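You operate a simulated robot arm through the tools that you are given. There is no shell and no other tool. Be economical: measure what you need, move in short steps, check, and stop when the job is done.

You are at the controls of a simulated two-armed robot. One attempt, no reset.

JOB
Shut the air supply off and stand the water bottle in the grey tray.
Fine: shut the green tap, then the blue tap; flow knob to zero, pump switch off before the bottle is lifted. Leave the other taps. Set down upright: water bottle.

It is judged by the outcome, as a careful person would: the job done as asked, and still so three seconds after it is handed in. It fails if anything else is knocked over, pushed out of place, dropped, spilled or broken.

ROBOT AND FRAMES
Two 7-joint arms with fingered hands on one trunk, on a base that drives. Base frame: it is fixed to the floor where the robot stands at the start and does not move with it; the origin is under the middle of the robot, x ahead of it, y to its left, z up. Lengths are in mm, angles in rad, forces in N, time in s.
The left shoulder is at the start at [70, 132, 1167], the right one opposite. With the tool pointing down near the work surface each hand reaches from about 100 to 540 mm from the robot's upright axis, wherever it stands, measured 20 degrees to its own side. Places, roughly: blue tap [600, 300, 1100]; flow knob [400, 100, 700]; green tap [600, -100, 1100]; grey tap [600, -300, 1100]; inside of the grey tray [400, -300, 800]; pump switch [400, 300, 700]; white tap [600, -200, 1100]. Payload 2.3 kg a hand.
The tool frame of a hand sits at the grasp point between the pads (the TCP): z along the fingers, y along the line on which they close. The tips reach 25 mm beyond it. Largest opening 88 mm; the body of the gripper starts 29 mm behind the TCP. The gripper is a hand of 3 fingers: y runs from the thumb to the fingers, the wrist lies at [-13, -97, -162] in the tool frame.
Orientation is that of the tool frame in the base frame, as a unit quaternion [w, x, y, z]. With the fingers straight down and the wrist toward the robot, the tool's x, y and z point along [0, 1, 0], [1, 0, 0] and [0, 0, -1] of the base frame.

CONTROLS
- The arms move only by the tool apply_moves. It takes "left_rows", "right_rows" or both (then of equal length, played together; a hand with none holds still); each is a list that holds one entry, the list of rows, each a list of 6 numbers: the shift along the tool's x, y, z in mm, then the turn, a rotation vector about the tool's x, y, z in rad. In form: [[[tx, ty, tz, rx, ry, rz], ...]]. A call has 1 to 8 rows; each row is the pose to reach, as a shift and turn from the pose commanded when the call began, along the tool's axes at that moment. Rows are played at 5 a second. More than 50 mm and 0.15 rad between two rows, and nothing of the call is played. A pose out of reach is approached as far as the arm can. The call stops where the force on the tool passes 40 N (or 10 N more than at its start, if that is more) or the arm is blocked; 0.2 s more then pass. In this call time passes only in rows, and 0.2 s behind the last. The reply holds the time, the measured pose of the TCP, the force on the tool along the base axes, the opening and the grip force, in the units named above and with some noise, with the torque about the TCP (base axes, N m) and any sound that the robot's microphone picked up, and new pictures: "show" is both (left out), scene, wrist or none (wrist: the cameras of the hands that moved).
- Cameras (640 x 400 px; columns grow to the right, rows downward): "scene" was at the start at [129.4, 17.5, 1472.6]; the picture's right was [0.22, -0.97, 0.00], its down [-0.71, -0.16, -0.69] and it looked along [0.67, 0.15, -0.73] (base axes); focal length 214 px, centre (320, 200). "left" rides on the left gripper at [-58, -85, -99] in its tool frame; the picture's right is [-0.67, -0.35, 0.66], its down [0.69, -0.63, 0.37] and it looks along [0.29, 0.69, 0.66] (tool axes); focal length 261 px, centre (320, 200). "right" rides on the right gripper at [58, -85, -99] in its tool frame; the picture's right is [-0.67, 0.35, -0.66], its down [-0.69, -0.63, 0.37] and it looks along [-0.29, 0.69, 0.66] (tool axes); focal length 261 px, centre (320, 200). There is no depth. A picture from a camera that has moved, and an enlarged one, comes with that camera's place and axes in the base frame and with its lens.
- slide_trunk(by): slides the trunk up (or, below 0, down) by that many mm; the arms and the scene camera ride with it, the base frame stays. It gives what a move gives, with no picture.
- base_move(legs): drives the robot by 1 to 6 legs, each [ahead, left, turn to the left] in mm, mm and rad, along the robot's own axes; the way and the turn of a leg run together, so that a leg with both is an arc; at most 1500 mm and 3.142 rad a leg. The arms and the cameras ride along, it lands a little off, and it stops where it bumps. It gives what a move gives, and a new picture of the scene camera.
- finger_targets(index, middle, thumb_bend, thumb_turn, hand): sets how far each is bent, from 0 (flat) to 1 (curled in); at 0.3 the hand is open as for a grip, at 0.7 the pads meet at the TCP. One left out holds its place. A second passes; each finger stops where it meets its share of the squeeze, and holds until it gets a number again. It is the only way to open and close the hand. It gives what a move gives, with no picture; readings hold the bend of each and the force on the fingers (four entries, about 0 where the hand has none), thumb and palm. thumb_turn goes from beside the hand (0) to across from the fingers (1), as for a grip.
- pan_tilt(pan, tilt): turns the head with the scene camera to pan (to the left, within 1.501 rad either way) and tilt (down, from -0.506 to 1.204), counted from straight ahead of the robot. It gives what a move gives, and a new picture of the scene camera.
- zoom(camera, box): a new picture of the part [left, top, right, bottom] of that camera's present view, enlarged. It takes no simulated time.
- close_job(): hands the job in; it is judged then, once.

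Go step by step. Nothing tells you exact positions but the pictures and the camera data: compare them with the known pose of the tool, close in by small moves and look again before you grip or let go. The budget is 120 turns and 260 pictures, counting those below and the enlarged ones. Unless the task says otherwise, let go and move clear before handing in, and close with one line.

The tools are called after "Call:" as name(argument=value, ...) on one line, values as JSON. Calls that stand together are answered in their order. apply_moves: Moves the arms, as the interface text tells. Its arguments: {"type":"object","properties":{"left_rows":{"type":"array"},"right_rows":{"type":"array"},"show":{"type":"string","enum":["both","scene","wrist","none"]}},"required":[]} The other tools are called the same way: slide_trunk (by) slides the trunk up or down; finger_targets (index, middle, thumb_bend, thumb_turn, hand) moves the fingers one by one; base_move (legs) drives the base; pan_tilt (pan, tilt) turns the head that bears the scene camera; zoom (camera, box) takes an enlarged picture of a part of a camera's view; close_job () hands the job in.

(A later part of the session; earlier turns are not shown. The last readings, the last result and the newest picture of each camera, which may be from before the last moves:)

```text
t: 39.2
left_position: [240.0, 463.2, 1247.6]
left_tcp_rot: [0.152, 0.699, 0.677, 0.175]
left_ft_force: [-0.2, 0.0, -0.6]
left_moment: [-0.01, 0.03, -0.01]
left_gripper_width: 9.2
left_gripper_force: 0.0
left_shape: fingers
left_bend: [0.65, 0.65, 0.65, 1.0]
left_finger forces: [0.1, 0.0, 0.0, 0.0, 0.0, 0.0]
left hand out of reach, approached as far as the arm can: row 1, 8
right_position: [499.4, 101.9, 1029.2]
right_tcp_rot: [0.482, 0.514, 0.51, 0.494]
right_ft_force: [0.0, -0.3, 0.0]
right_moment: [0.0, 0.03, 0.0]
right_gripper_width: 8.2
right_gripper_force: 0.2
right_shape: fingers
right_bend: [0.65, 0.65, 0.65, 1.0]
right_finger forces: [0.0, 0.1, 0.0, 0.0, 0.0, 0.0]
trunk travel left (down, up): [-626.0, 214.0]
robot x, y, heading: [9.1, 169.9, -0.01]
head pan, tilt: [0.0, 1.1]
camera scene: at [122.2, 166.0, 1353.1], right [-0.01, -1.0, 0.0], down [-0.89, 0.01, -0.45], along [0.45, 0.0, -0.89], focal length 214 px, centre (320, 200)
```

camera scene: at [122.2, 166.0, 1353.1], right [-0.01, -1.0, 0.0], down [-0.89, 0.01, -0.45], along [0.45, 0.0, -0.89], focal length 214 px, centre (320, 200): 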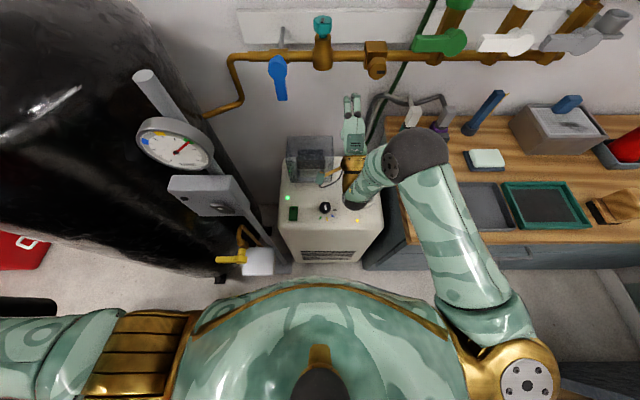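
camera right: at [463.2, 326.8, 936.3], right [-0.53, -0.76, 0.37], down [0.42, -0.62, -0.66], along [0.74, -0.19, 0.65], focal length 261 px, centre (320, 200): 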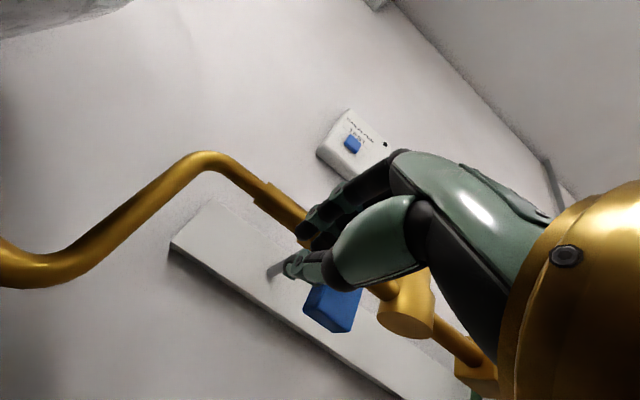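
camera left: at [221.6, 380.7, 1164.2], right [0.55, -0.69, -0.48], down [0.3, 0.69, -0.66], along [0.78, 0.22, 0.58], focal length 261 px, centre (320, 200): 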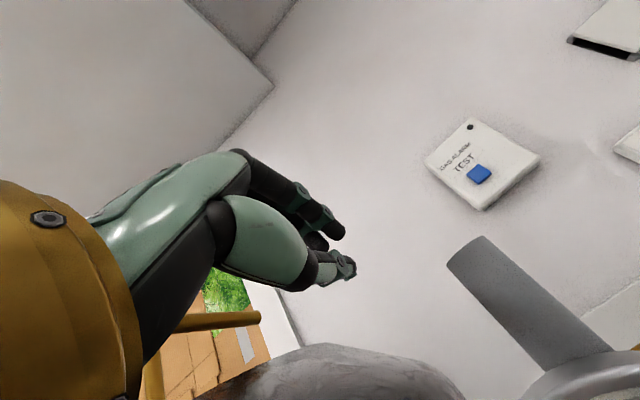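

Call:
apply_moves(right_rows=[[[0, 5, -10, 0.15, 0, 0], [0, 10, -20, 0.3, 0, 0], [0, 15, -30, 0.45, 0, 0], [0, 20, -40, 0.6, 0, 0], [0, 25, -50, 0.75, 0, 0], [0, 30, -60, 0.9, 0, 0], [0, 30, -65, 1.05, 0, 0], [0, 30, -70, 1.2, 0, 0]]], show="none")

Call:
apply_moves(right_rows=[[[0, 0, 0, 0.12, 0, 0], [0, 0, 0, 0.24, 0, 0], [0, 0, 0, 0.36, 0, 0]]], show="none")

Call:
slide_trunk(by=-130)

Call:
finger_targets(hand="right", index=0.3, middle=0.3, thumb_bend=0.3, thumb_turn=1)

Call:
zoom(camera="right", box=[0, 0, 640, 400])

Call:
zoom(camera="scene", box=[0, 0, 640, 400])

```text
t: 41.0
left_position: [238.6, 464.3, 1248.2]
left_tcp_rot: [0.153, 0.697, 0.678, 0.176]
left_ft_force: [0.3, 1.2, 0.6]
left_moment: [0.04, -0.04, -0.01]
left_gripper_width: 9.3
left_gripper_force: 0.0
left_shape: fingers
left_bend: [0.65, 0.65, 0.65, 1.0]
left_finger forces: [0.1, 0.1, 0.0, 0.1, 0.1, 0.0]
right_position: [431.2, 102.1, 1064.9]
right_tcp_rot: [0.106, 0.695, 0.701, 0.12]
right_ft_force: [-0.1, -0.7, 0.1]
right_moment: [0.02, -0.02, 0.04]
right_gripper_width: 8.3
right_gripper_force: 0.2
right_shape: fingers
right_bend: [0.65, 0.65, 0.65, 1.0]
right_finger forces: [0.1, 0.0, 0.0, 0.0, 0.0, 0.0]
trunk travel left (down, up): [-626.0, 214.0]
robot x, y, heading: [8.4, 167.5, -0.008]
head pan, tilt: [0.0, 1.1]
```

```text
t: 41.8
left_position: [238.9, 463.8, 1247.8]
left_tcp_rot: [0.153, 0.697, 0.678, 0.176]
left_ft_force: [-0.1, 0.7, 0.3]
left_moment: [-0.03, 0.02, 0.0]
left_gripper_width: 8.9
left_gripper_force: 0.1
left_shape: fingers
left_bend: [0.65, 0.65, 0.65, 1.0]
left_finger forces: [0.0, 0.1, 0.0, 0.0, 0.1, 0.0]
right_position: [431.6, 101.0, 1063.5]
right_tcp_rot: [-0.02, 0.703, 0.711, -0.008]
right_ft_force: [0.0, 0.3, -0.4]
right_moment: [0.01, -0.02, -0.01]
right_gripper_width: 8.3
right_gripper_force: 0.1
right_shape: fingers
right_bend: [0.65, 0.65, 0.65, 1.0]
right_finger forces: [0.0, 0.1, 0.0, 0.0, 0.0, 0.0]
trunk travel left (down, up): [-626.0, 214.0]
robot x, y, heading: [7.2, 166.9, -0.011]
head pan, tilt: [0.0, 1.1]
```

```text
t: 43.4
left_position: [238.5, 463.5, 1118.8]
left_tcp_rot: [0.154, 0.698, 0.677, 0.175]
left_ft_force: [-0.4, 0.2, 0.0]
left_moment: [-0.01, 0.01, -0.02]
left_gripper_width: 8.9
left_gripper_force: 0.1
left_shape: fingers
left_bend: [0.65, 0.65, 0.65, 1.0]
left_finger forces: [0.0, 0.0, 0.0, 0.0, 0.0, 0.0]
right_position: [430.6, 100.8, 933.3]
right_tcp_rot: [-0.019, 0.703, 0.711, -0.008]
right_ft_force: [-0.5, 0.4, 0.0]
right_moment: [0.01, 0.0, 0.02]
right_gripper_width: 8.6
right_gripper_force: 0.1
right_shape: fingers
right_bend: [0.65, 0.65, 0.65, 1.0]
right_finger forces: [0.1, 0.1, 0.0, 0.0, 0.0, 0.1]
trunk travel left (down, up): [-496.0, 344.0]
robot x, y, heading: [6.7, 168.7, -0.008]
head pan, tilt: [0.0, 1.1]
```

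```text
t: 44.4
left_position: [238.3, 461.6, 1117.8]
left_tcp_rot: [0.154, 0.698, 0.677, 0.175]
left_ft_force: [-0.6, -0.3, 0.5]
left_moment: [0.02, -0.02, 0.01]
left_gripper_width: 8.9
left_gripper_force: 0.0
left_shape: fingers
left_bend: [0.65, 0.65, 0.65, 1.0]
left_finger forces: [0.0, 0.1, 0.0, 0.0, 0.1, 0.1]
right_position: [431.6, 101.0, 933.7]
right_tcp_rot: [-0.019, 0.703, 0.711, -0.008]
right_ft_force: [-0.1, -0.4, -0.8]
right_moment: [0.02, 0.02, 0.02]
right_gripper_width: 84.3
right_gripper_force: 0.2
right_shape: fingers
right_bend: [0.3, 0.3, 0.3, 0.98]
right_finger forces: [0.1, 0.1, 0.0, 0.0, 0.1, 0.0]
trunk travel left (down, up): [-496.0, 344.0]
robot x, y, heading: [5.9, 164.7, -0.007]
head pan, tilt: [0.0, 1.1]
```

```text
1.00 times, centred on (320, 200) of right (not enlarged: the box is as wide or as high as the picture)
camera zoom: at [349.3, 156.3, 1036.9], right [0.38, -0.68, 0.63], down [-0.64, -0.69, -0.35], along [0.67, -0.27, -0.69], focal length 261 px, centre (320, 200)
```

zoom: 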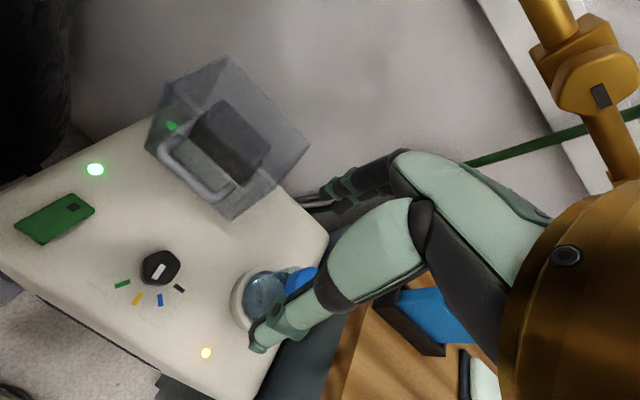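

```text
1.00 times, centred on (320, 200) of scene (not enlarged: the box is as wide or as high as the picture)
camera zoom: at [121.0, 166.5, 1223.2], right [-0.01, -1.0, 0.0], down [-0.89, 0.01, -0.45], along [0.45, 0.0, -0.89], focal length 214 px, centre (320, 200)
```

zoom: 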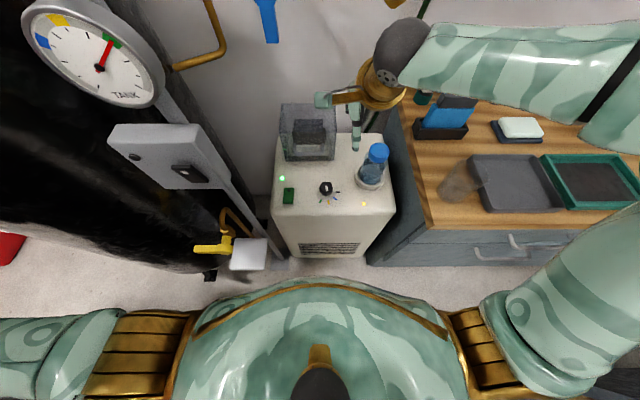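

Knob top is near (429, 148, 696). I'll bring the open right hand above it.

Call:
apply_moves(right_rows=[[[16, -1, 30, 0.0, 0, 0], [32, -2, 60, 0.02, 0, 0], [47, -2, 100, 0.02, 0, 0], [47, -2, 140, 0.02, 0, 0], [47, -2, 165, 0.02, 0, 0]]])

Call:
zoom(camera="scene", box=[240, 90, 420, 220])

```text
t: 45.5
left_position: [240.1, 462.7, 1118.4]
left_tcp_rot: [0.153, 0.698, 0.677, 0.176]
left_ft_force: [-0.5, 0.4, -0.6]
left_moment: [-0.02, -0.01, 0.0]
left_gripper_width: 8.9
left_gripper_force: 0.2
left_shape: fingers
left_bend: [0.65, 0.65, 0.65, 1.0]
left_finger forces: [0.1, 0.0, 0.0, 0.1, 0.0, 0.0]
right_position: [428.8, 149.9, 780.4]
right_tcp_rot: [-0.039, 0.711, 0.702, 0.004]
right_ft_force: [-1.3, 0.0, 0.4]
right_moment: [0.0, -0.01, 0.02]
right_gripper_width: 84.2
right_gripper_force: 0.1
right_shape: fingers
right_bend: [0.3, 0.3, 0.3, 0.98]
right_finger forces: [0.0, 0.1, 0.0, 0.1, 0.1, 0.0]
trunk travel left (down, up): [-496.0, 344.0]
robot x, y, heading: [4.7, 165.6, -0.008]
head pan, tilt: [0.0, 1.1]
camera scene: at [121.9, 166.1, 1223.1], right [-0.01, -1.0, 0.0], down [-0.89, 0.01, -0.45], along [0.45, 0.0, -0.89], focal length 214 px, centre (320, 200)
camera right: at [349.8, 202.3, 886.6], right [0.37, -0.71, 0.6], down [-0.66, -0.66, -0.37], along [0.66, -0.25, -0.71], focal length 261 px, centre (320, 200)
```

scene: 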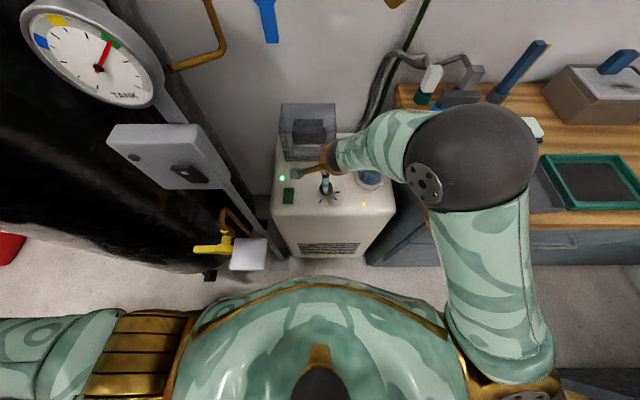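
right: 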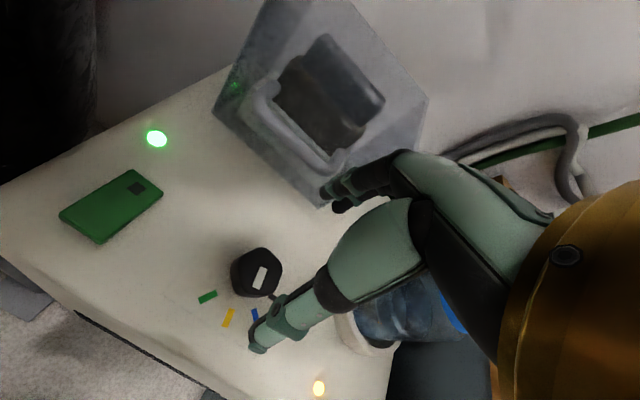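

```text
3.08 times, centred on (330, 155) of scene
camera zoom: at [121.9, 166.1, 1223.1], right [-0.01, -1.0, 0.0], down [-0.89, 0.01, -0.45], along [0.45, 0.0, -0.89], focal length 660 px, centre (289, 338)
```

zoom: 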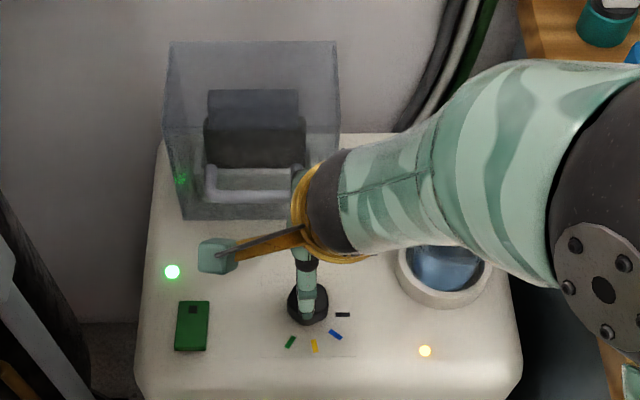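

Call:
apply_moves(right_rows=[[[0, 0, 20, 0, 0, 0], [0, 0, 40, 0, 0, 0], [0, 0, 58, 0, 0, 0], [0, 0, 65, 0, 0, 0]]])

Call:
zoom(camera="scene", box=[260, 110, 420, 220])

```text
t: 46.5
left_position: [238.2, 462.8, 1118.5]
left_tcp_rot: [0.153, 0.699, 0.677, 0.175]
left_ft_force: [-0.2, 0.0, 0.2]
left_moment: [-0.02, 0.0, 0.01]
left_gripper_width: 8.7
left_gripper_force: 0.1
left_shape: fingers
left_bend: [0.65, 0.65, 0.65, 1.0]
left_finger forces: [0.0, 0.1, 0.1, 0.1, 0.1, 0.1]
right_position: [418.2, 151.6, 705.1]
right_tcp_rot: [-0.026, 0.703, 0.711, -0.015]
right_ft_force: [-0.2, -0.3, 0.2]
right_moment: [-0.02, 0.01, 0.01]
right_gripper_width: 84.4
right_gripper_force: 0.1
right_shape: fingers
right_bend: [0.3, 0.3, 0.3, 0.98]
right_finger forces: [0.0, 0.1, 0.0, 0.0, 0.0, 0.0]
trunk travel left (down, up): [-496.0, 344.0]
robot x, y, heading: [4.5, 168.7, -0.009]
head pan, tilt: [0.0, 1.1]
camera scene: at [121.1, 166.3, 1223.2], right [-0.01, -1.0, 0.0], down [-0.89, 0.01, -0.45], along [0.45, 0.0, -0.89], focal length 214 px, centre (320, 200)
camera right: at [338.2, 207.7, 809.1], right [0.39, -0.68, 0.62], down [-0.64, -0.69, -0.34], along [0.66, -0.27, -0.7], focal length 261 px, centre (320, 200)
```

scene: 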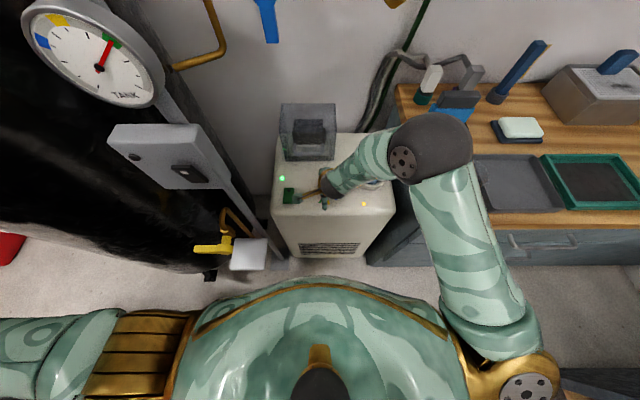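
right: 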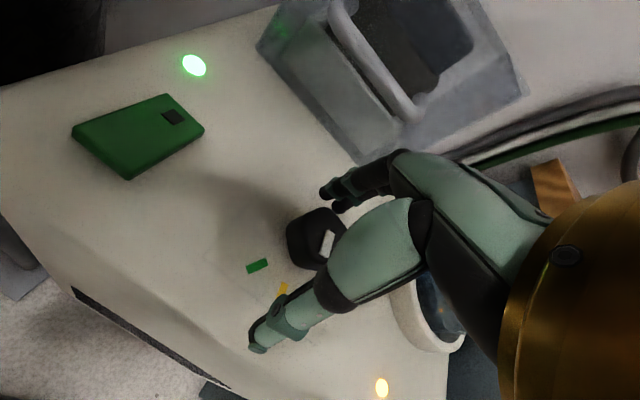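

```text
3.64 times, centred on (340, 165) of scene
camera zoom: at [121.1, 166.3, 1223.2], right [-0.01, -1.0, 0.0], down [-0.89, 0.01, -0.45], along [0.45, 0.0, -0.89], focal length 780 px, centre (247, 327)
```

zoom: 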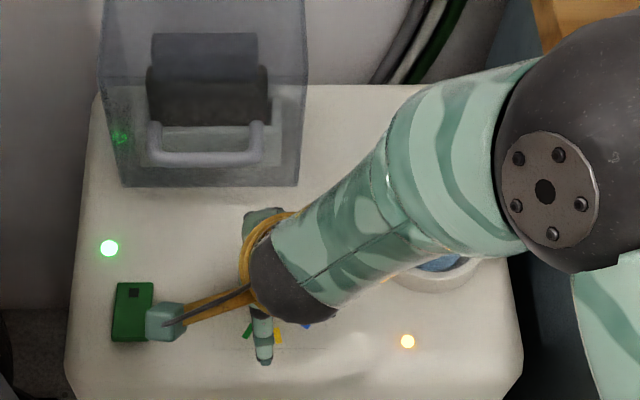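

Call:
apply_moves(right_rows=[[[1, 7, 0, 0, 0, 0]]], show="none")

Call:
finger_targets(hand="right", index=0.6, middle=0.6, thumb_bend=0.6)

Call:
zoom(camera="right", box=[160, 120, 480, 400])

```text
t: 47.0
left_position: [239.0, 463.9, 1117.3]
left_tcp_rot: [0.155, 0.698, 0.677, 0.176]
left_ft_force: [0.2, 0.2, 0.0]
left_moment: [0.02, 0.02, 0.0]
left_gripper_width: 9.0
left_gripper_force: 0.1
left_shape: fingers
left_bend: [0.65, 0.65, 0.65, 1.0]
left_finger forces: [0.0, 0.0, 0.1, 0.0, 0.1, 0.0]
right_position: [425.7, 152.6, 704.1]
right_tcp_rot: [-0.027, 0.703, 0.71, -0.016]
right_ft_force: [0.9, 0.1, 0.7]
right_moment: [0.01, -0.02, 0.02]
right_gripper_width: 84.4
right_gripper_force: 0.1
right_shape: fingers
right_bend: [0.3, 0.3, 0.3, 0.98]
right_finger forces: [0.1, 0.0, 0.1, 0.0, 0.1, 0.1]
trunk travel left (down, up): [-496.0, 344.0]
robot x, y, heading: [6.1, 168.6, -0.007]
head pan, tilt: [0.0, 1.1]
```

```text
t: 48.0
left_position: [242.0, 464.1, 1117.9]
left_tcp_rot: [0.153, 0.698, 0.677, 0.175]
left_ft_force: [0.4, 0.0, 1.1]
left_moment: [0.02, 0.02, -0.02]
left_gripper_width: 8.9
left_gripper_force: 0.0
left_shape: fingers
left_bend: [0.65, 0.65, 0.65, 1.0]
left_finger forces: [0.0, 0.0, 0.0, 0.1, 0.0, 0.0]
right_position: [428.1, 153.2, 703.3]
right_tcp_rot: [-0.026, 0.703, 0.711, -0.016]
right_ft_force: [13.6, 0.9, 4.5]
right_moment: [-0.01, -0.4, 0.11]
right_gripper_width: 29.6
right_gripper_force: 7.1
right_shape: fingers
right_bend: [0.53, 0.52, 0.58, 1.0]
right_finger forces: [5.0, 8.3, 0.0, 0.0, 1.0, 0.0]
trunk travel left (down, up): [-496.0, 344.0]
robot x, y, heading: [5.0, 166.5, -0.011]
head pan, tilt: [0.0, 1.1]
```

```text
1.43 times, centred on (320, 260) of right
camera zoom: at [348.1, 208.5, 808.9], right [0.39, -0.68, 0.62], down [-0.64, -0.69, -0.34], along [0.66, -0.27, -0.7], focal length 372 px, centre (320, 114)
```

zoom: 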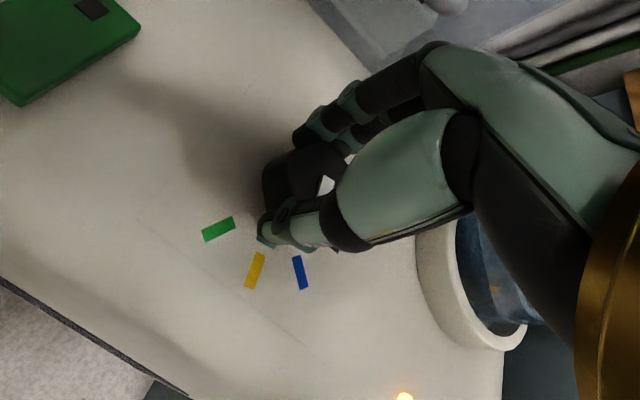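

Call:
apply_moves(right_rows=[[[0, 3, 0, 0, 0, 0], [0, 6, 0, 0, 0, 0]]], show="none")

Call:
finger_targets(hand="right", index=0.6, middle=0.6, thumb_bend=0.62)

```text
t: 48.5
left_position: [239.1, 463.0, 1117.6]
left_tcp_rot: [0.153, 0.698, 0.677, 0.175]
left_ft_force: [1.0, 0.4, 0.8]
left_moment: [-0.02, 0.03, -0.01]
left_gripper_width: 8.8
left_gripper_force: 0.0
left_shape: fingers
left_bend: [0.65, 0.65, 0.65, 1.0]
left_finger forces: [0.1, 0.1, 0.1, 0.1, 0.0, 0.0]
right_position: [431.4, 154.0, 703.2]
right_tcp_rot: [-0.027, 0.703, 0.71, -0.016]
right_ft_force: [3.7, 1.5, 1.6]
right_moment: [0.02, -0.09, 0.03]
right_gripper_width: 29.5
right_gripper_force: 6.3
right_shape: fingers
right_bend: [0.55, 0.54, 0.56, 1.0]
right_finger forces: [2.7, 4.8, 0.0, 0.0, 3.6, 0.1]
trunk travel left (down, up): [-496.0, 344.0]
robot x, y, heading: [4.0, 165.4, -0.009]
head pan, tilt: [0.0, 1.1]
```

```text
t: 49.5
left_position: [240.2, 463.6, 1117.8]
left_tcp_rot: [0.154, 0.698, 0.677, 0.176]
left_ft_force: [0.6, 0.9, -0.2]
left_moment: [0.0, 0.0, 0.03]
left_gripper_width: 8.8
left_gripper_force: 0.0
left_shape: fingers
left_bend: [0.65, 0.65, 0.65, 1.0]
left_finger forces: [0.0, 0.1, 0.0, 0.0, 0.0, 0.0]
right_position: [432.7, 154.2, 704.0]
right_tcp_rot: [-0.027, 0.703, 0.71, -0.015]
right_ft_force: [1.2, 2.0, -1.2]
right_moment: [0.04, -0.09, 0.03]
right_gripper_width: 29.3
right_gripper_force: 6.0
right_shape: fingers
right_bend: [0.56, 0.55, 0.56, 1.0]
right_finger forces: [2.4, 4.3, 0.0, 0.1, 5.4, 0.0]
trunk travel left (down, up): [-496.0, 344.0]
robot x, y, heading: [6.9, 167.1, -0.002]
head pan, tilt: [0.0, 1.1]
```

Gripped evenly. Turning the knob counterclockwise, first half.

Call:
apply_moves(right_rows=[[[0, 0, 0, 0, 0, -0.1], [0, 0, 0, 0, 0, -0.2], [0, 0, 0, 0, 0, -0.3], [0, 0, 0, 0, 0, -0.4], [0, 0, 0, 0, 0, -0.5]]])

Call:
zoom(camera="scene", box=[260, 110, 420, 220])

```text
t: 50.8
left_position: [238.4, 463.2, 1118.2]
left_tcp_rot: [0.154, 0.698, 0.677, 0.177]
left_ft_force: [-0.2, -0.1, -0.7]
left_moment: [-0.04, 0.0, -0.01]
left_gripper_width: 8.6
left_gripper_force: 0.0
left_shape: fingers
left_bend: [0.65, 0.65, 0.65, 1.0]
left_finger forces: [0.0, 0.0, 0.1, 0.0, 0.0, 0.0]
right_position: [431.1, 153.5, 704.7]
right_tcp_rot: [-0.029, 0.505, 0.863, -0.007]
right_ft_force: [-3.8, 0.9, -1.0]
right_moment: [0.01, 0.09, -0.07]
right_gripper_width: 29.1
right_gripper_force: 5.3
right_shape: fingers
right_bend: [0.57, 0.56, 0.56, 0.99]
right_finger forces: [1.8, 2.8, 0.0, 0.0, 7.1, 0.1]
trunk travel left (down, up): [-496.0, 344.0]
robot x, y, heading: [9.7, 171.5, -0.009]
head pan, tilt: [0.0, 1.1]
camera scene: at [120.4, 166.4, 1223.3], right [-0.01, -1.0, 0.0], down [-0.89, 0.01, -0.45], along [0.45, 0.0, -0.89], focal length 214 px, centre (320, 200)
camera right: at [334.4, 159.4, 809.4], right [0.67, -0.42, 0.61], down [-0.23, -0.9, -0.37], along [0.71, 0.1, -0.7], focal length 261 px, centre (320, 200)
```

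scene: 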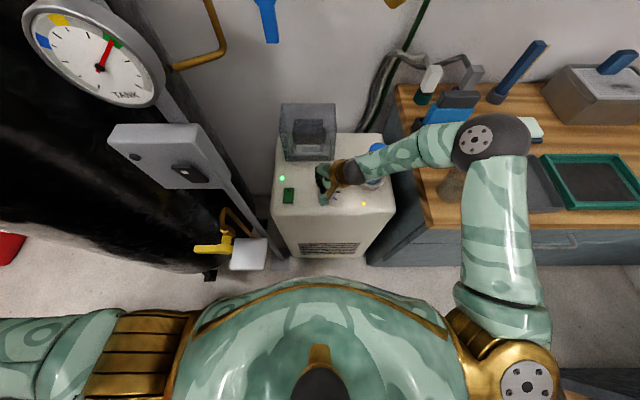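
right: 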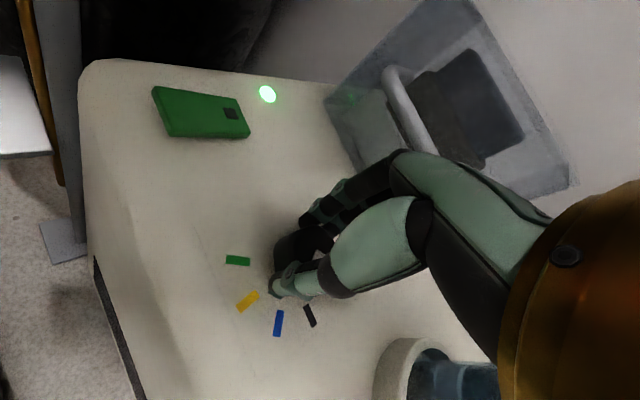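

```text
3.64 times, centred on (340, 165) of scene
camera zoom: at [120.4, 166.4, 1223.3], right [-0.01, -1.0, 0.0], down [-0.89, 0.01, -0.45], along [0.45, 0.0, -0.89], focal length 780 px, centre (247, 327)
```

zoom: 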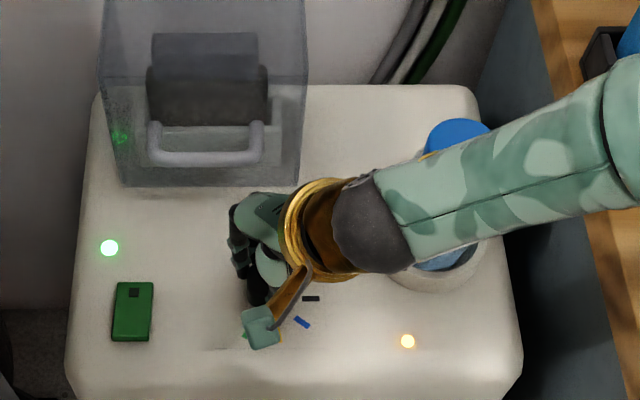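

Call:
apply_moves(right_rows=[[[0, 0, 0, 0, 0, -0.1], [0, 0, 0, 0, 0, -0.2], [0, 0, 0, 0, 0, -0.3], [0, 0, 0, 0, 0, -0.4], [0, 0, 0, 0, 0, -0.5], [0, 0, 0, 0, 0, -0.58], [0, 0, 0, 0, 0, -0.65]]])

Call:
zoom(camera="scene", box=[280, 160, 380, 220])

```text
t: 52.4
left_position: [237.0, 462.9, 1117.8]
left_tcp_rot: [0.154, 0.698, 0.677, 0.177]
left_ft_force: [0.0, 0.1, 0.6]
left_moment: [0.0, 0.01, -0.01]
left_gripper_width: 9.2
left_gripper_force: 0.1
left_shape: fingers
left_bend: [0.65, 0.65, 0.65, 1.0]
left_finger forces: [0.0, 0.1, 0.0, 0.0, 0.1, 0.1]
right_position: [430.1, 151.9, 705.4]
right_tcp_rot: [-0.029, 0.204, 0.979, 0.002]
right_ft_force: [-7.6, -2.5, 0.8]
right_moment: [-0.11, 0.17, -0.07]
right_gripper_width: 29.6
right_gripper_force: 6.0
right_shape: fingers
right_bend: [0.59, 0.58, 0.54, 0.98]
right_finger forces: [0.9, 1.1, 0.1, 0.1, 8.9, 0.1]
trunk travel left (down, up): [-496.0, 344.0]
robot x, y, heading: [8.9, 164.6, -0.007]
head pan, tilt: [0.0, 1.1]
camera scene: at [118.9, 165.5, 1223.4], right [-0.01, -1.0, 0.0], down [-0.89, 0.01, -0.46], along [0.46, 0.0, -0.89], focal length 214 px, centre (320, 200)
camera right: at [349.0, 95.5, 807.8], right [0.79, 0.04, 0.61], down [0.36, -0.84, -0.4], along [0.5, 0.54, -0.68], focal length 261 px, centre (320, 200)
```

scene: 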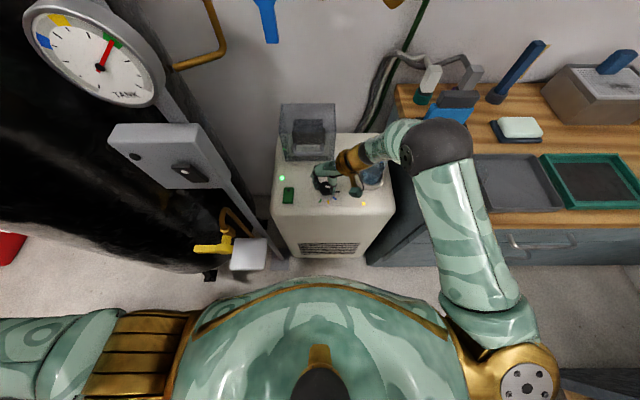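
right: 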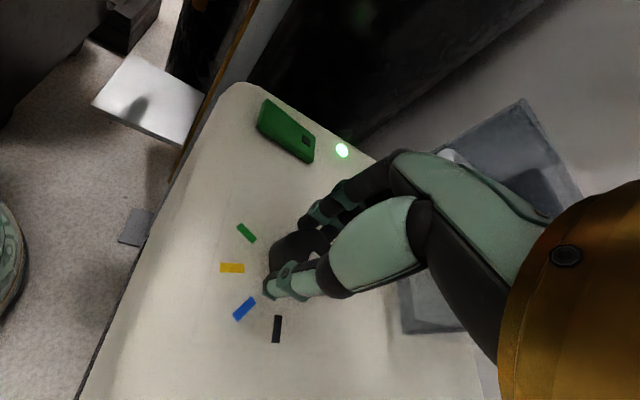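

```text
6.40 times, centred on (330, 190) of scene
camera zoom: at [118.9, 165.5, 1223.4], right [-0.01, -1.0, 0.0], down [-0.89, 0.01, -0.46], along [0.46, 0.0, -0.89], focal length 1373 px, centre (256, 264)
```

zoom: 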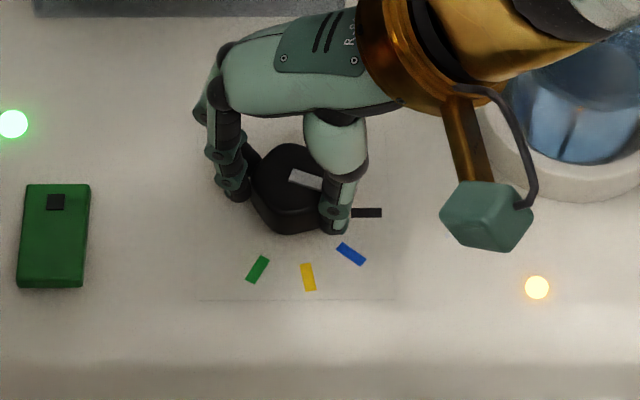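

Call:
apply_moves(right_rows=[[[0, 0, 0, 0, 0, -0.06], [0, 0, 0, 0, 0, -0.12]]], show="none")

Call:
zoom(camera="scene", box=[300, 165, 360, 210])

```text
t: 53.0
left_position: [236.8, 462.1, 1119.5]
left_tcp_rot: [0.154, 0.698, 0.677, 0.177]
left_ft_force: [0.9, -0.3, 0.7]
left_moment: [0.0, 0.0, -0.02]
left_gripper_width: 9.1
left_gripper_force: 0.0
left_shape: fingers
left_bend: [0.65, 0.65, 0.65, 1.0]
left_finger forces: [0.1, 0.1, 0.1, 0.0, 0.0, 0.0]
right_position: [430.4, 152.7, 705.0]
right_tcp_rot: [-0.029, 0.143, 0.989, 0.004]
right_ft_force: [-7.8, -4.3, 0.8]
right_moment: [-0.11, 0.19, -0.07]
right_gripper_width: 29.9
right_gripper_force: 5.4
right_shape: fingers
right_bend: [0.59, 0.58, 0.54, 0.98]
right_finger forces: [1.1, 1.1, 0.0, 0.0, 9.5, 0.0]
trunk travel left (down, up): [-496.0, 344.0]
robot x, y, heading: [3.1, 168.3, -0.003]
head pan, tilt: [0.0, 1.1]
```

```text
8.89 times, centred on (330, 188) of scene
camera zoom: at [118.6, 165.4, 1223.5], right [-0.01, -1.0, 0.0], down [-0.89, 0.01, -0.46], along [0.46, 0.0, -0.89], focal length 1906 px, centre (231, 311)
```

zoom: 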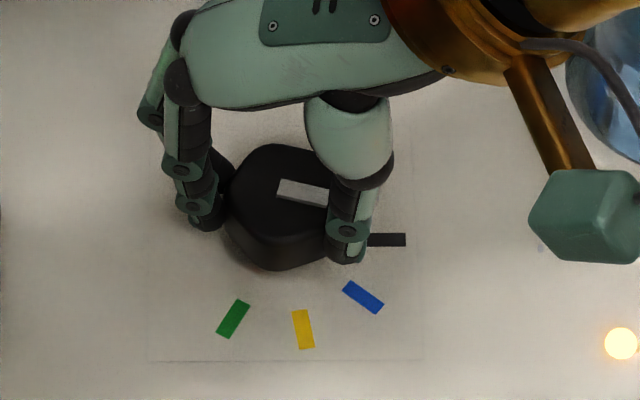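

The pointer is about 11° short of the black mark, so I'll turn it a little more.

Call:
apply_moves(right_rows=[[[0, 0, 0, 0, 0, -0.07], [0, 0, 0, 0, 0, -0.14], [0, 0, 0, 0, 0, -0.2]]], show="none")

Call:
zoom(camera="scene", box=[300, 165, 360, 210])

```text
t: 53.8
left_position: [236.2, 461.7, 1119.7]
left_tcp_rot: [0.155, 0.698, 0.676, 0.178]
left_ft_force: [0.9, 0.0, -0.1]
left_moment: [0.01, 0.03, 0.03]
left_gripper_width: 9.0
left_gripper_force: 0.1
left_shape: fingers
left_bend: [0.65, 0.65, 0.65, 1.0]
left_finger forces: [0.0, 0.1, 0.0, 0.1, 0.0, 0.0]
right_position: [430.2, 151.9, 705.5]
right_tcp_rot: [-0.029, 0.045, 0.999, 0.008]
right_ft_force: [-6.8, -6.2, 3.6]
right_moment: [-0.18, 0.17, -0.04]
right_gripper_width: 30.7
right_gripper_force: 5.6
right_shape: fingers
right_bend: [0.59, 0.59, 0.54, 0.97]
right_finger forces: [0.8, 0.8, 0.1, 0.0, 9.6, 0.1]
trunk travel left (down, up): [-496.0, 344.0]
robot x, y, heading: [7.9, 169.3, -0.008]
head pan, tilt: [0.0, 1.1]
```

```text
8.89 times, centred on (330, 188) of scene
camera zoom: at [118.7, 164.5, 1223.5], right [-0.01, -1.0, 0.0], down [-0.89, 0.01, -0.46], along [0.46, 0.0, -0.89], focal length 1906 px, centre (231, 311)
```

zoom: 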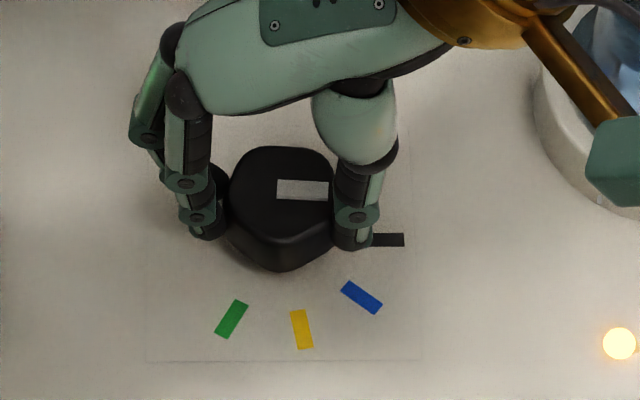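

Call:
apply_moves(right_rows=[[[0, 0, 0, 0, 0, -0.04]]], show="none")

Call:
finger_targets(hand="right", index=0.35, middle=0.35, thumb_bend=0.35)

Call:
zoom(camera="scene", box=[300, 165, 360, 210])

```text
t: 54.1
left_position: [236.9, 461.0, 1118.4]
left_tcp_rot: [0.153, 0.698, 0.677, 0.177]
left_ft_force: [0.4, 0.3, -0.9]
left_moment: [0.01, -0.01, -0.01]
left_gripper_width: 8.7
left_gripper_force: 0.0
left_shape: fingers
left_bend: [0.65, 0.65, 0.65, 1.0]
left_finger forces: [0.1, 0.1, 0.0, 0.0, 0.0, 0.0]
right_position: [430.7, 151.2, 705.0]
right_tcp_rot: [-0.03, 0.025, 0.999, 0.008]
right_ft_force: [-6.0, -6.3, 4.7]
right_moment: [-0.24, 0.11, -0.06]
right_gripper_width: 30.2
right_gripper_force: 5.3
right_shape: fingers
right_bend: [0.59, 0.59, 0.54, 0.97]
right_finger forces: [0.9, 0.8, 0.0, 0.0, 9.5, 0.1]
trunk travel left (down, up): [-496.0, 344.0]
robot x, y, heading: [7.0, 171.0, -0.004]
head pan, tilt: [0.0, 1.1]
```

```text
t: 55.1
left_position: [240.5, 464.0, 1117.4]
left_tcp_rot: [0.153, 0.698, 0.677, 0.176]
left_ft_force: [0.7, -0.2, 0.0]
left_moment: [0.03, 0.01, -0.01]
left_gripper_width: 9.1
left_gripper_force: 0.0
left_shape: fingers
left_bend: [0.65, 0.65, 0.65, 1.0]
left_finger forces: [0.1, 0.0, 0.1, 0.0, 0.1, 0.0]
right_position: [431.5, 153.0, 704.8]
right_tcp_rot: [-0.029, 0.025, 0.999, 0.007]
right_ft_force: [0.5, 0.2, 0.5]
right_moment: [0.01, -0.06, -0.01]
right_gripper_width: 73.5
right_gripper_force: 0.1
right_shape: fingers
right_bend: [0.35, 0.35, 0.35, 0.98]
right_finger forces: [0.0, 0.1, 0.0, 0.0, 0.0, 0.0]
trunk travel left (down, up): [-496.0, 344.0]
robot x, y, heading: [8.5, 169.8, -0.011]
head pan, tilt: [0.0, 1.1]
```

```text
8.89 times, centred on (330, 188) of scene
camera zoom: at [121.0, 166.5, 1223.2], right [-0.01, -1.0, 0.0], down [-0.89, 0.01, -0.45], along [0.45, 0.0, -0.89], focal length 1906 px, centre (231, 311)
```

zoom: 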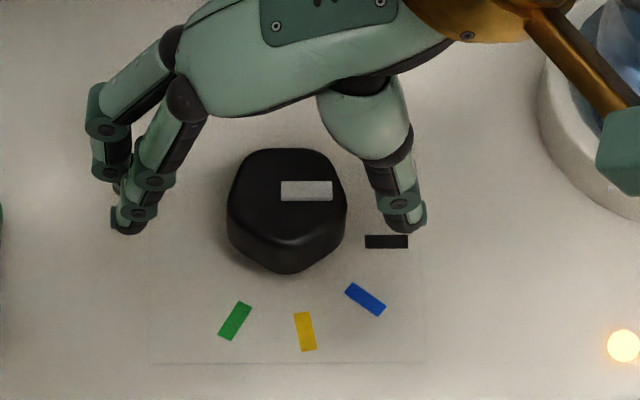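

The pointer now lines up with the black zero mark. Next I'll lift, close the fingers to a poker and move beside the green pump switch for a close look.

Call:
apply_moves(right_rows=[[[0, 0, -40, 0, 0, 0], [0, 0, -80, 0, 0, 0], [10, 25, -85, 0, 0, 0], [20, 50, -85, 0, 0, 0]]], show="none")

Call:
finger_targets(hand="right", index=0.66, middle=0.66, thumb_bend=0.66)

Call:
zoom(camera="right", box=[0, 0, 640, 400])

Call:
zoom(camera="scene", box=[270, 165, 350, 225])

```text
t: 56.1
left_position: [237.6, 463.8, 1117.2]
left_tcp_rot: [0.153, 0.698, 0.677, 0.175]
left_ft_force: [-0.2, -0.3, 0.4]
left_moment: [0.01, 0.01, 0.0]
left_gripper_width: 9.1
left_gripper_force: 0.1
left_shape: fingers
left_bend: [0.65, 0.65, 0.65, 1.0]
left_finger forces: [0.0, 0.0, 0.0, 0.1, 0.0, 0.0]
right_position: [419.2, 201.4, 790.8]
right_tcp_rot: [-0.03, 0.025, 0.999, 0.008]
right_ft_force: [0.0, -0.1, 0.6]
right_moment: [-0.01, 0.04, 0.04]
right_gripper_width: 74.1
right_gripper_force: 0.0
right_shape: fingers
right_bend: [0.35, 0.35, 0.35, 0.98]
right_finger forces: [0.0, 0.1, 0.1, 0.1, 0.1, 0.0]
trunk travel left (down, up): [-496.0, 344.0]
robot x, y, heading: [2.7, 167.5, -0.01]
head pan, tilt: [0.0, 1.1]
```

```text
t: 57.1
left_position: [239.2, 463.5, 1118.7]
left_tcp_rot: [0.153, 0.698, 0.677, 0.175]
left_ft_force: [-1.2, 0.5, 0.2]
left_moment: [-0.03, 0.02, -0.01]
left_gripper_width: 8.9
left_gripper_force: 0.1
left_shape: fingers
left_bend: [0.65, 0.65, 0.65, 1.0]
left_finger forces: [0.1, 0.0, 0.0, 0.0, 0.0, 0.0]
right_position: [419.9, 201.7, 791.2]
right_tcp_rot: [-0.03, 0.025, 0.999, 0.007]
right_ft_force: [-0.6, -0.6, 0.4]
right_moment: [0.01, -0.03, 0.0]
right_gripper_width: 7.2
right_gripper_force: 0.1
right_shape: fingers
right_bend: [0.66, 0.66, 0.66, 1.0]
right_finger forces: [0.1, 0.1, 0.1, 0.0, 0.0, 0.0]
trunk travel left (down, up): [-496.0, 344.0]
robot x, y, heading: [7.1, 166.5, -0.004]
head pan, tilt: [0.0, 1.1]
```

```text
1.00 times, centred on (320, 200) of right (not enlarged: the box is as wide or as high as the picture)
camera zoom: at [362.9, 117.7, 891.9], right [0.72, 0.3, 0.62], down [0.63, -0.66, -0.41], along [0.28, 0.69, -0.67], focal length 261 px, centre (320, 200)
```

zoom: 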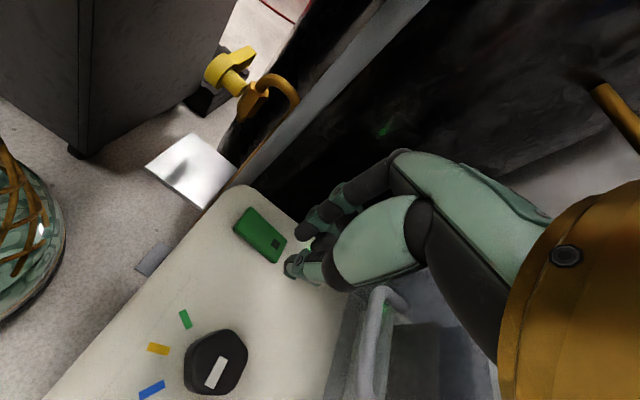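

```text
6.67 times, centred on (310, 195) of scene
camera zoom: at [121.0, 166.5, 1223.2], right [-0.01, -1.0, 0.0], down [-0.89, 0.01, -0.45], along [0.45, 0.0, -0.89], focal length 1430 px, centre (387, 233)
```

zoom: 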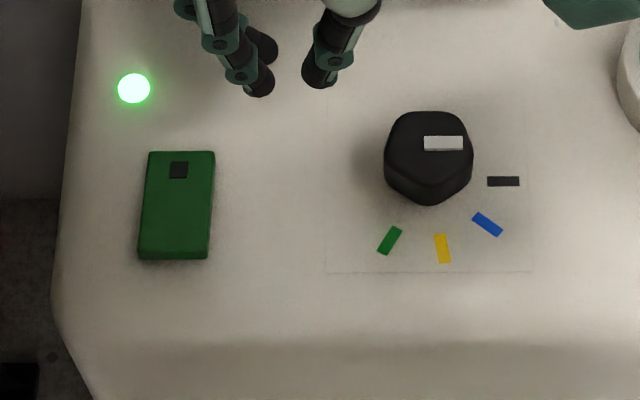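

Call:
zoom(camera="right", box=[215, 195, 305, 275])

Call:
pan_tilt(pan=0.35, tilt=0.85)

Call:
zoom(camera="scene", box=[290, 240, 350, 290])

```text
5.00 times, centred on (260, 235) of right
camera zoom: at [362.9, 117.7, 891.9], right [0.72, 0.3, 0.62], down [0.63, -0.66, -0.41], along [0.28, 0.69, -0.67], focal length 1303 px, centre (620, 25)
```

zoom: 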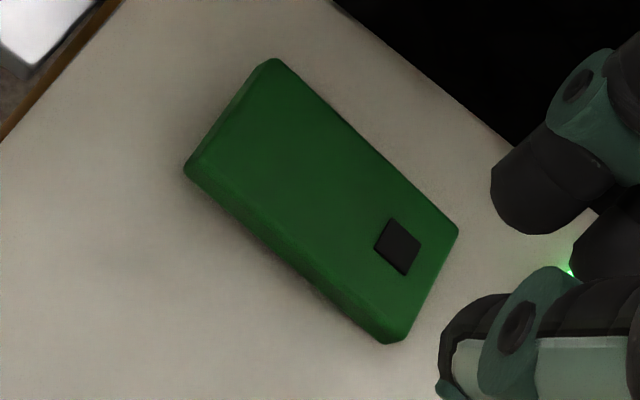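

```text
t: 58.0
left_position: [239.4, 463.5, 1118.5]
left_tcp_rot: [0.153, 0.698, 0.678, 0.175]
left_ft_force: [0.0, 0.1, 0.9]
left_moment: [0.01, 0.03, -0.02]
left_gripper_width: 8.8
left_gripper_force: 0.1
left_shape: fingers
left_bend: [0.65, 0.65, 0.65, 1.0]
left_finger forces: [0.0, 0.0, 0.0, 0.1, 0.1, 0.1]
right_position: [418.7, 201.2, 790.4]
right_tcp_rot: [-0.029, 0.025, 0.999, 0.007]
right_ft_force: [0.2, 0.6, 0.2]
right_moment: [0.01, 0.01, 0.0]
right_gripper_width: 7.3
right_gripper_force: 0.0
right_shape: fingers
right_bend: [0.66, 0.66, 0.66, 1.0]
right_finger forces: [0.0, 0.0, 0.1, 0.0, 0.0, 0.0]
trunk travel left (down, up): [-496.0, 344.0]
robot x, y, heading: [2.2, 167.2, -0.009]
head pan, tilt: [0.351, 0.85]
camera scene: at [131.5, 193.2, 1240.9], right [0.34, -0.94, 0.0], down [-0.71, -0.25, -0.66], along [0.62, 0.22, -0.75], focal length 214 px, centre (320, 200)
```

scene: 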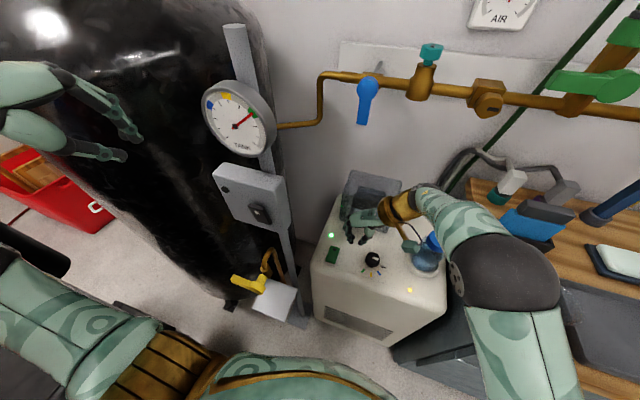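

```text
8.00 times, centred on (320, 265) of scene
camera zoom: at [131.5, 193.2, 1240.9], right [0.34, -0.94, 0.0], down [-0.71, -0.25, -0.66], along [0.62, 0.22, -0.75], focal length 1716 px, centre (320, -320)
```

zoom: 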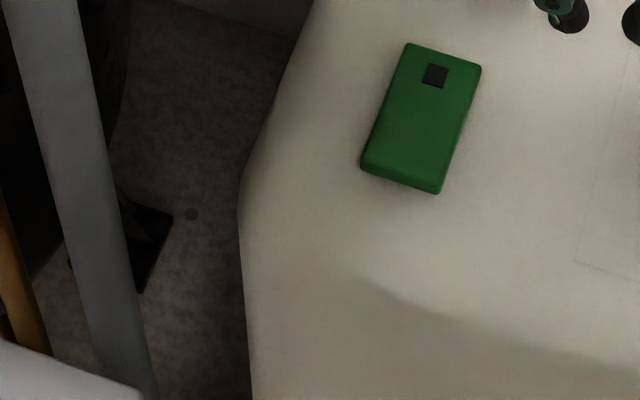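

The switch is a rocker with a dark mark at its far end, and its lamp is lit. I'll move above its near end and press softly.

Call:
apply_moves(right_rows=[[[20, 26, 0, 0, 0, 0], [41, 52, 0, 0, 0, 0], [41, 52, 25, 0, 0, 0], [41, 52, 52, 0, 0, 0]]])

Call:
zoom(camera="scene", box=[290, 210, 390, 290])

```text
t: 59.0
left_position: [239.4, 463.8, 1117.7]
left_tcp_rot: [0.153, 0.698, 0.677, 0.175]
left_ft_force: [-0.3, -0.1, 0.2]
left_moment: [0.01, 0.0, 0.0]
left_gripper_width: 8.8
left_gripper_force: 0.1
left_shape: fingers
left_bend: [0.65, 0.65, 0.65, 1.0]
left_finger forces: [0.1, 0.1, 0.0, 0.0, 0.0, 0.0]
right_position: [377.2, 258.8, 741.5]
right_tcp_rot: [-0.029, 0.024, 0.999, 0.006]
right_ft_force: [-0.6, 0.2, 0.3]
right_moment: [-0.01, -0.02, 0.02]
right_gripper_width: 7.2
right_gripper_force: 0.0
right_shape: fingers
right_bend: [0.66, 0.66, 0.66, 1.0]
right_finger forces: [0.0, 0.0, 0.0, 0.1, 0.0, 0.0]
trunk travel left (down, up): [-496.0, 344.0]
robot x, y, heading: [7.6, 167.7, -0.01]
head pan, tilt: [0.351, 0.85]
camera scene: at [131.9, 193.5, 1240.9], right [0.34, -0.94, 0.0], down [-0.71, -0.25, -0.66], along [0.62, 0.22, -0.75], focal length 214 px, centre (320, 200)
camera right: at [320.8, 175.2, 842.5], right [0.72, 0.31, 0.62], down [0.63, -0.66, -0.41], along [0.28, 0.69, -0.67], focal length 261 px, centre (320, 200)
```

scene: 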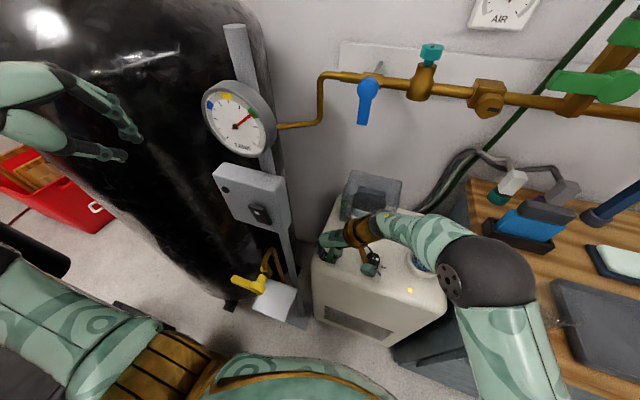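
right: 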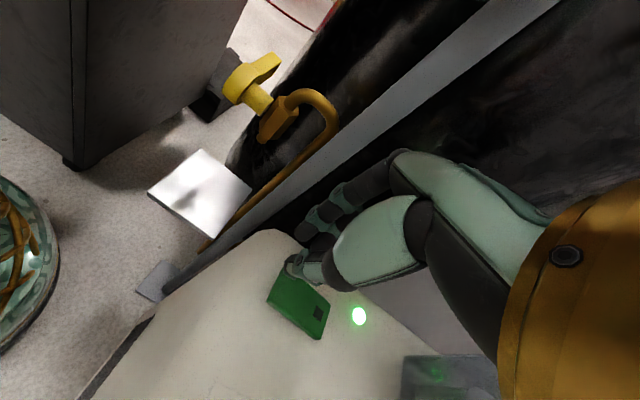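

```text
5.00 times, centred on (340, 250) of scene
camera zoom: at [131.9, 193.5, 1240.9], right [0.34, -0.94, 0.0], down [-0.71, -0.25, -0.66], along [0.62, 0.22, -0.75], focal length 1072 px, centre (220, -50)
```

zoom: 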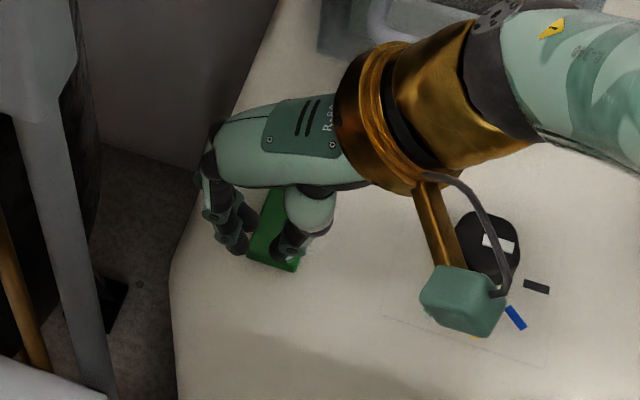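

Call:
apply_moves(right_rows=[[[0, -5, 6, 0, 0, 0], [0, -5, 12, 0, 0, 0], [0, -5, 17, 0, 0, 0], [0, -5, 22, 0, 0, 0], [0, -5, 26, 0, 0, 0], [0, -5, 30, 0, 0, 0]]], show="wrist")

```text
t: 60.4
left_position: [238.7, 464.5, 1117.0]
left_tcp_rot: [0.154, 0.698, 0.677, 0.176]
left_ft_force: [-0.2, 0.8, 0.5]
left_moment: [0.03, 0.03, -0.01]
left_gripper_width: 9.0
left_gripper_force: 0.0
left_shape: fingers
left_bend: [0.65, 0.65, 0.65, 1.0]
left_finger forces: [0.0, 0.0, 0.1, 0.1, 0.0, 0.1]
right_position: [374.8, 253.2, 711.2]
right_tcp_rot: [-0.029, 0.026, 0.999, 0.007]
right_ft_force: [-0.1, -0.4, -0.6]
right_moment: [-0.03, -0.01, -0.02]
right_gripper_width: 7.0
right_gripper_force: 0.1
right_shape: fingers
right_bend: [0.66, 0.66, 0.66, 1.0]
right_finger forces: [0.1, 0.0, 0.0, 0.0, 0.1, 0.1]
trunk travel left (down, up): [-496.0, 344.0]
robot x, y, heading: [6.3, 164.3, -0.006]
head pan, tilt: [0.351, 0.85]
camera right: at [318.6, 169.0, 812.4], right [0.72, 0.3, 0.62], down [0.63, -0.66, -0.41], along [0.28, 0.69, -0.67], focal length 261 px, centre (320, 200)
```

right: 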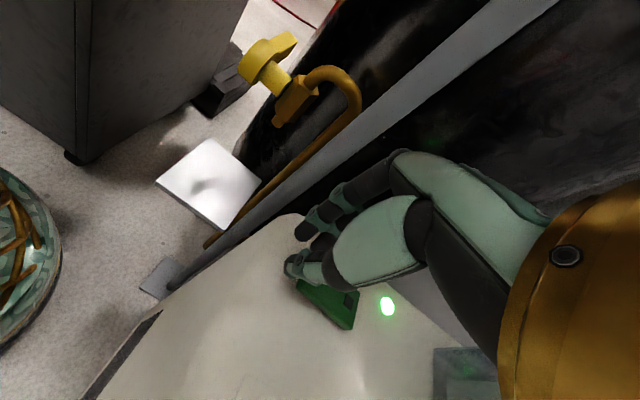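

Call:
apply_moves(right_rows=[[[-4, 0, 3, 0, 0, 0], [-4, 0, 6, 0, 0, 0], [-4, 0, 9, 0, 0, 0]]], show="wrist")

Call:
zoom(camera="right", box=[260, 220, 420, 350])

```text
t: 61.2
left_position: [238.6, 463.0, 1116.9]
left_tcp_rot: [0.154, 0.698, 0.677, 0.177]
left_ft_force: [-0.5, -1.3, 0.4]
left_moment: [0.0, 0.0, 0.0]
left_gripper_width: 9.1
left_gripper_force: 0.1
left_shape: fingers
left_bend: [0.65, 0.65, 0.65, 1.0]
left_finger forces: [0.0, 0.0, 0.0, 0.1, 0.1, 0.1]
right_position: [378.8, 253.4, 703.0]
right_tcp_rot: [-0.029, 0.024, 0.999, 0.008]
right_ft_force: [-0.9, 0.3, 1.3]
right_moment: [0.05, 0.01, 0.0]
right_gripper_width: 7.3
right_gripper_force: 1.0
right_shape: fingers
right_bend: [0.66, 0.66, 0.66, 1.0]
right_finger forces: [0.1, 1.0, 0.0, 0.0, 0.0, 0.1]
trunk travel left (down, up): [-496.0, 344.0]
robot x, y, heading: [9.6, 169.6, -0.004]
head pan, tilt: [0.351, 0.85]
camera right: at [322.7, 169.0, 804.3], right [0.72, 0.3, 0.62], down [0.63, -0.66, -0.41], along [0.28, 0.69, -0.67], focal length 261 px, centre (320, 200)
```

right: 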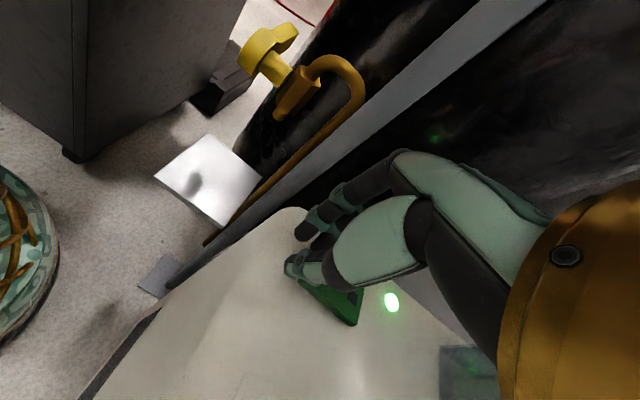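

```text
3.08 times, centred on (340, 285) of right
camera zoom: at [322.7, 169.0, 804.3], right [0.72, 0.3, 0.62], down [0.63, -0.66, -0.41], along [0.28, 0.69, -0.67], focal length 802 px, centre (258, -62)
```

zoom: 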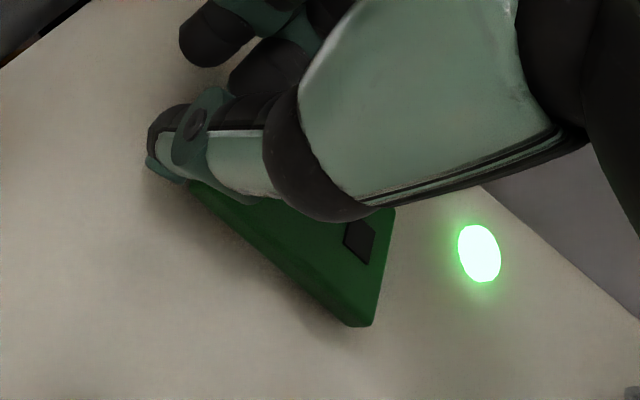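

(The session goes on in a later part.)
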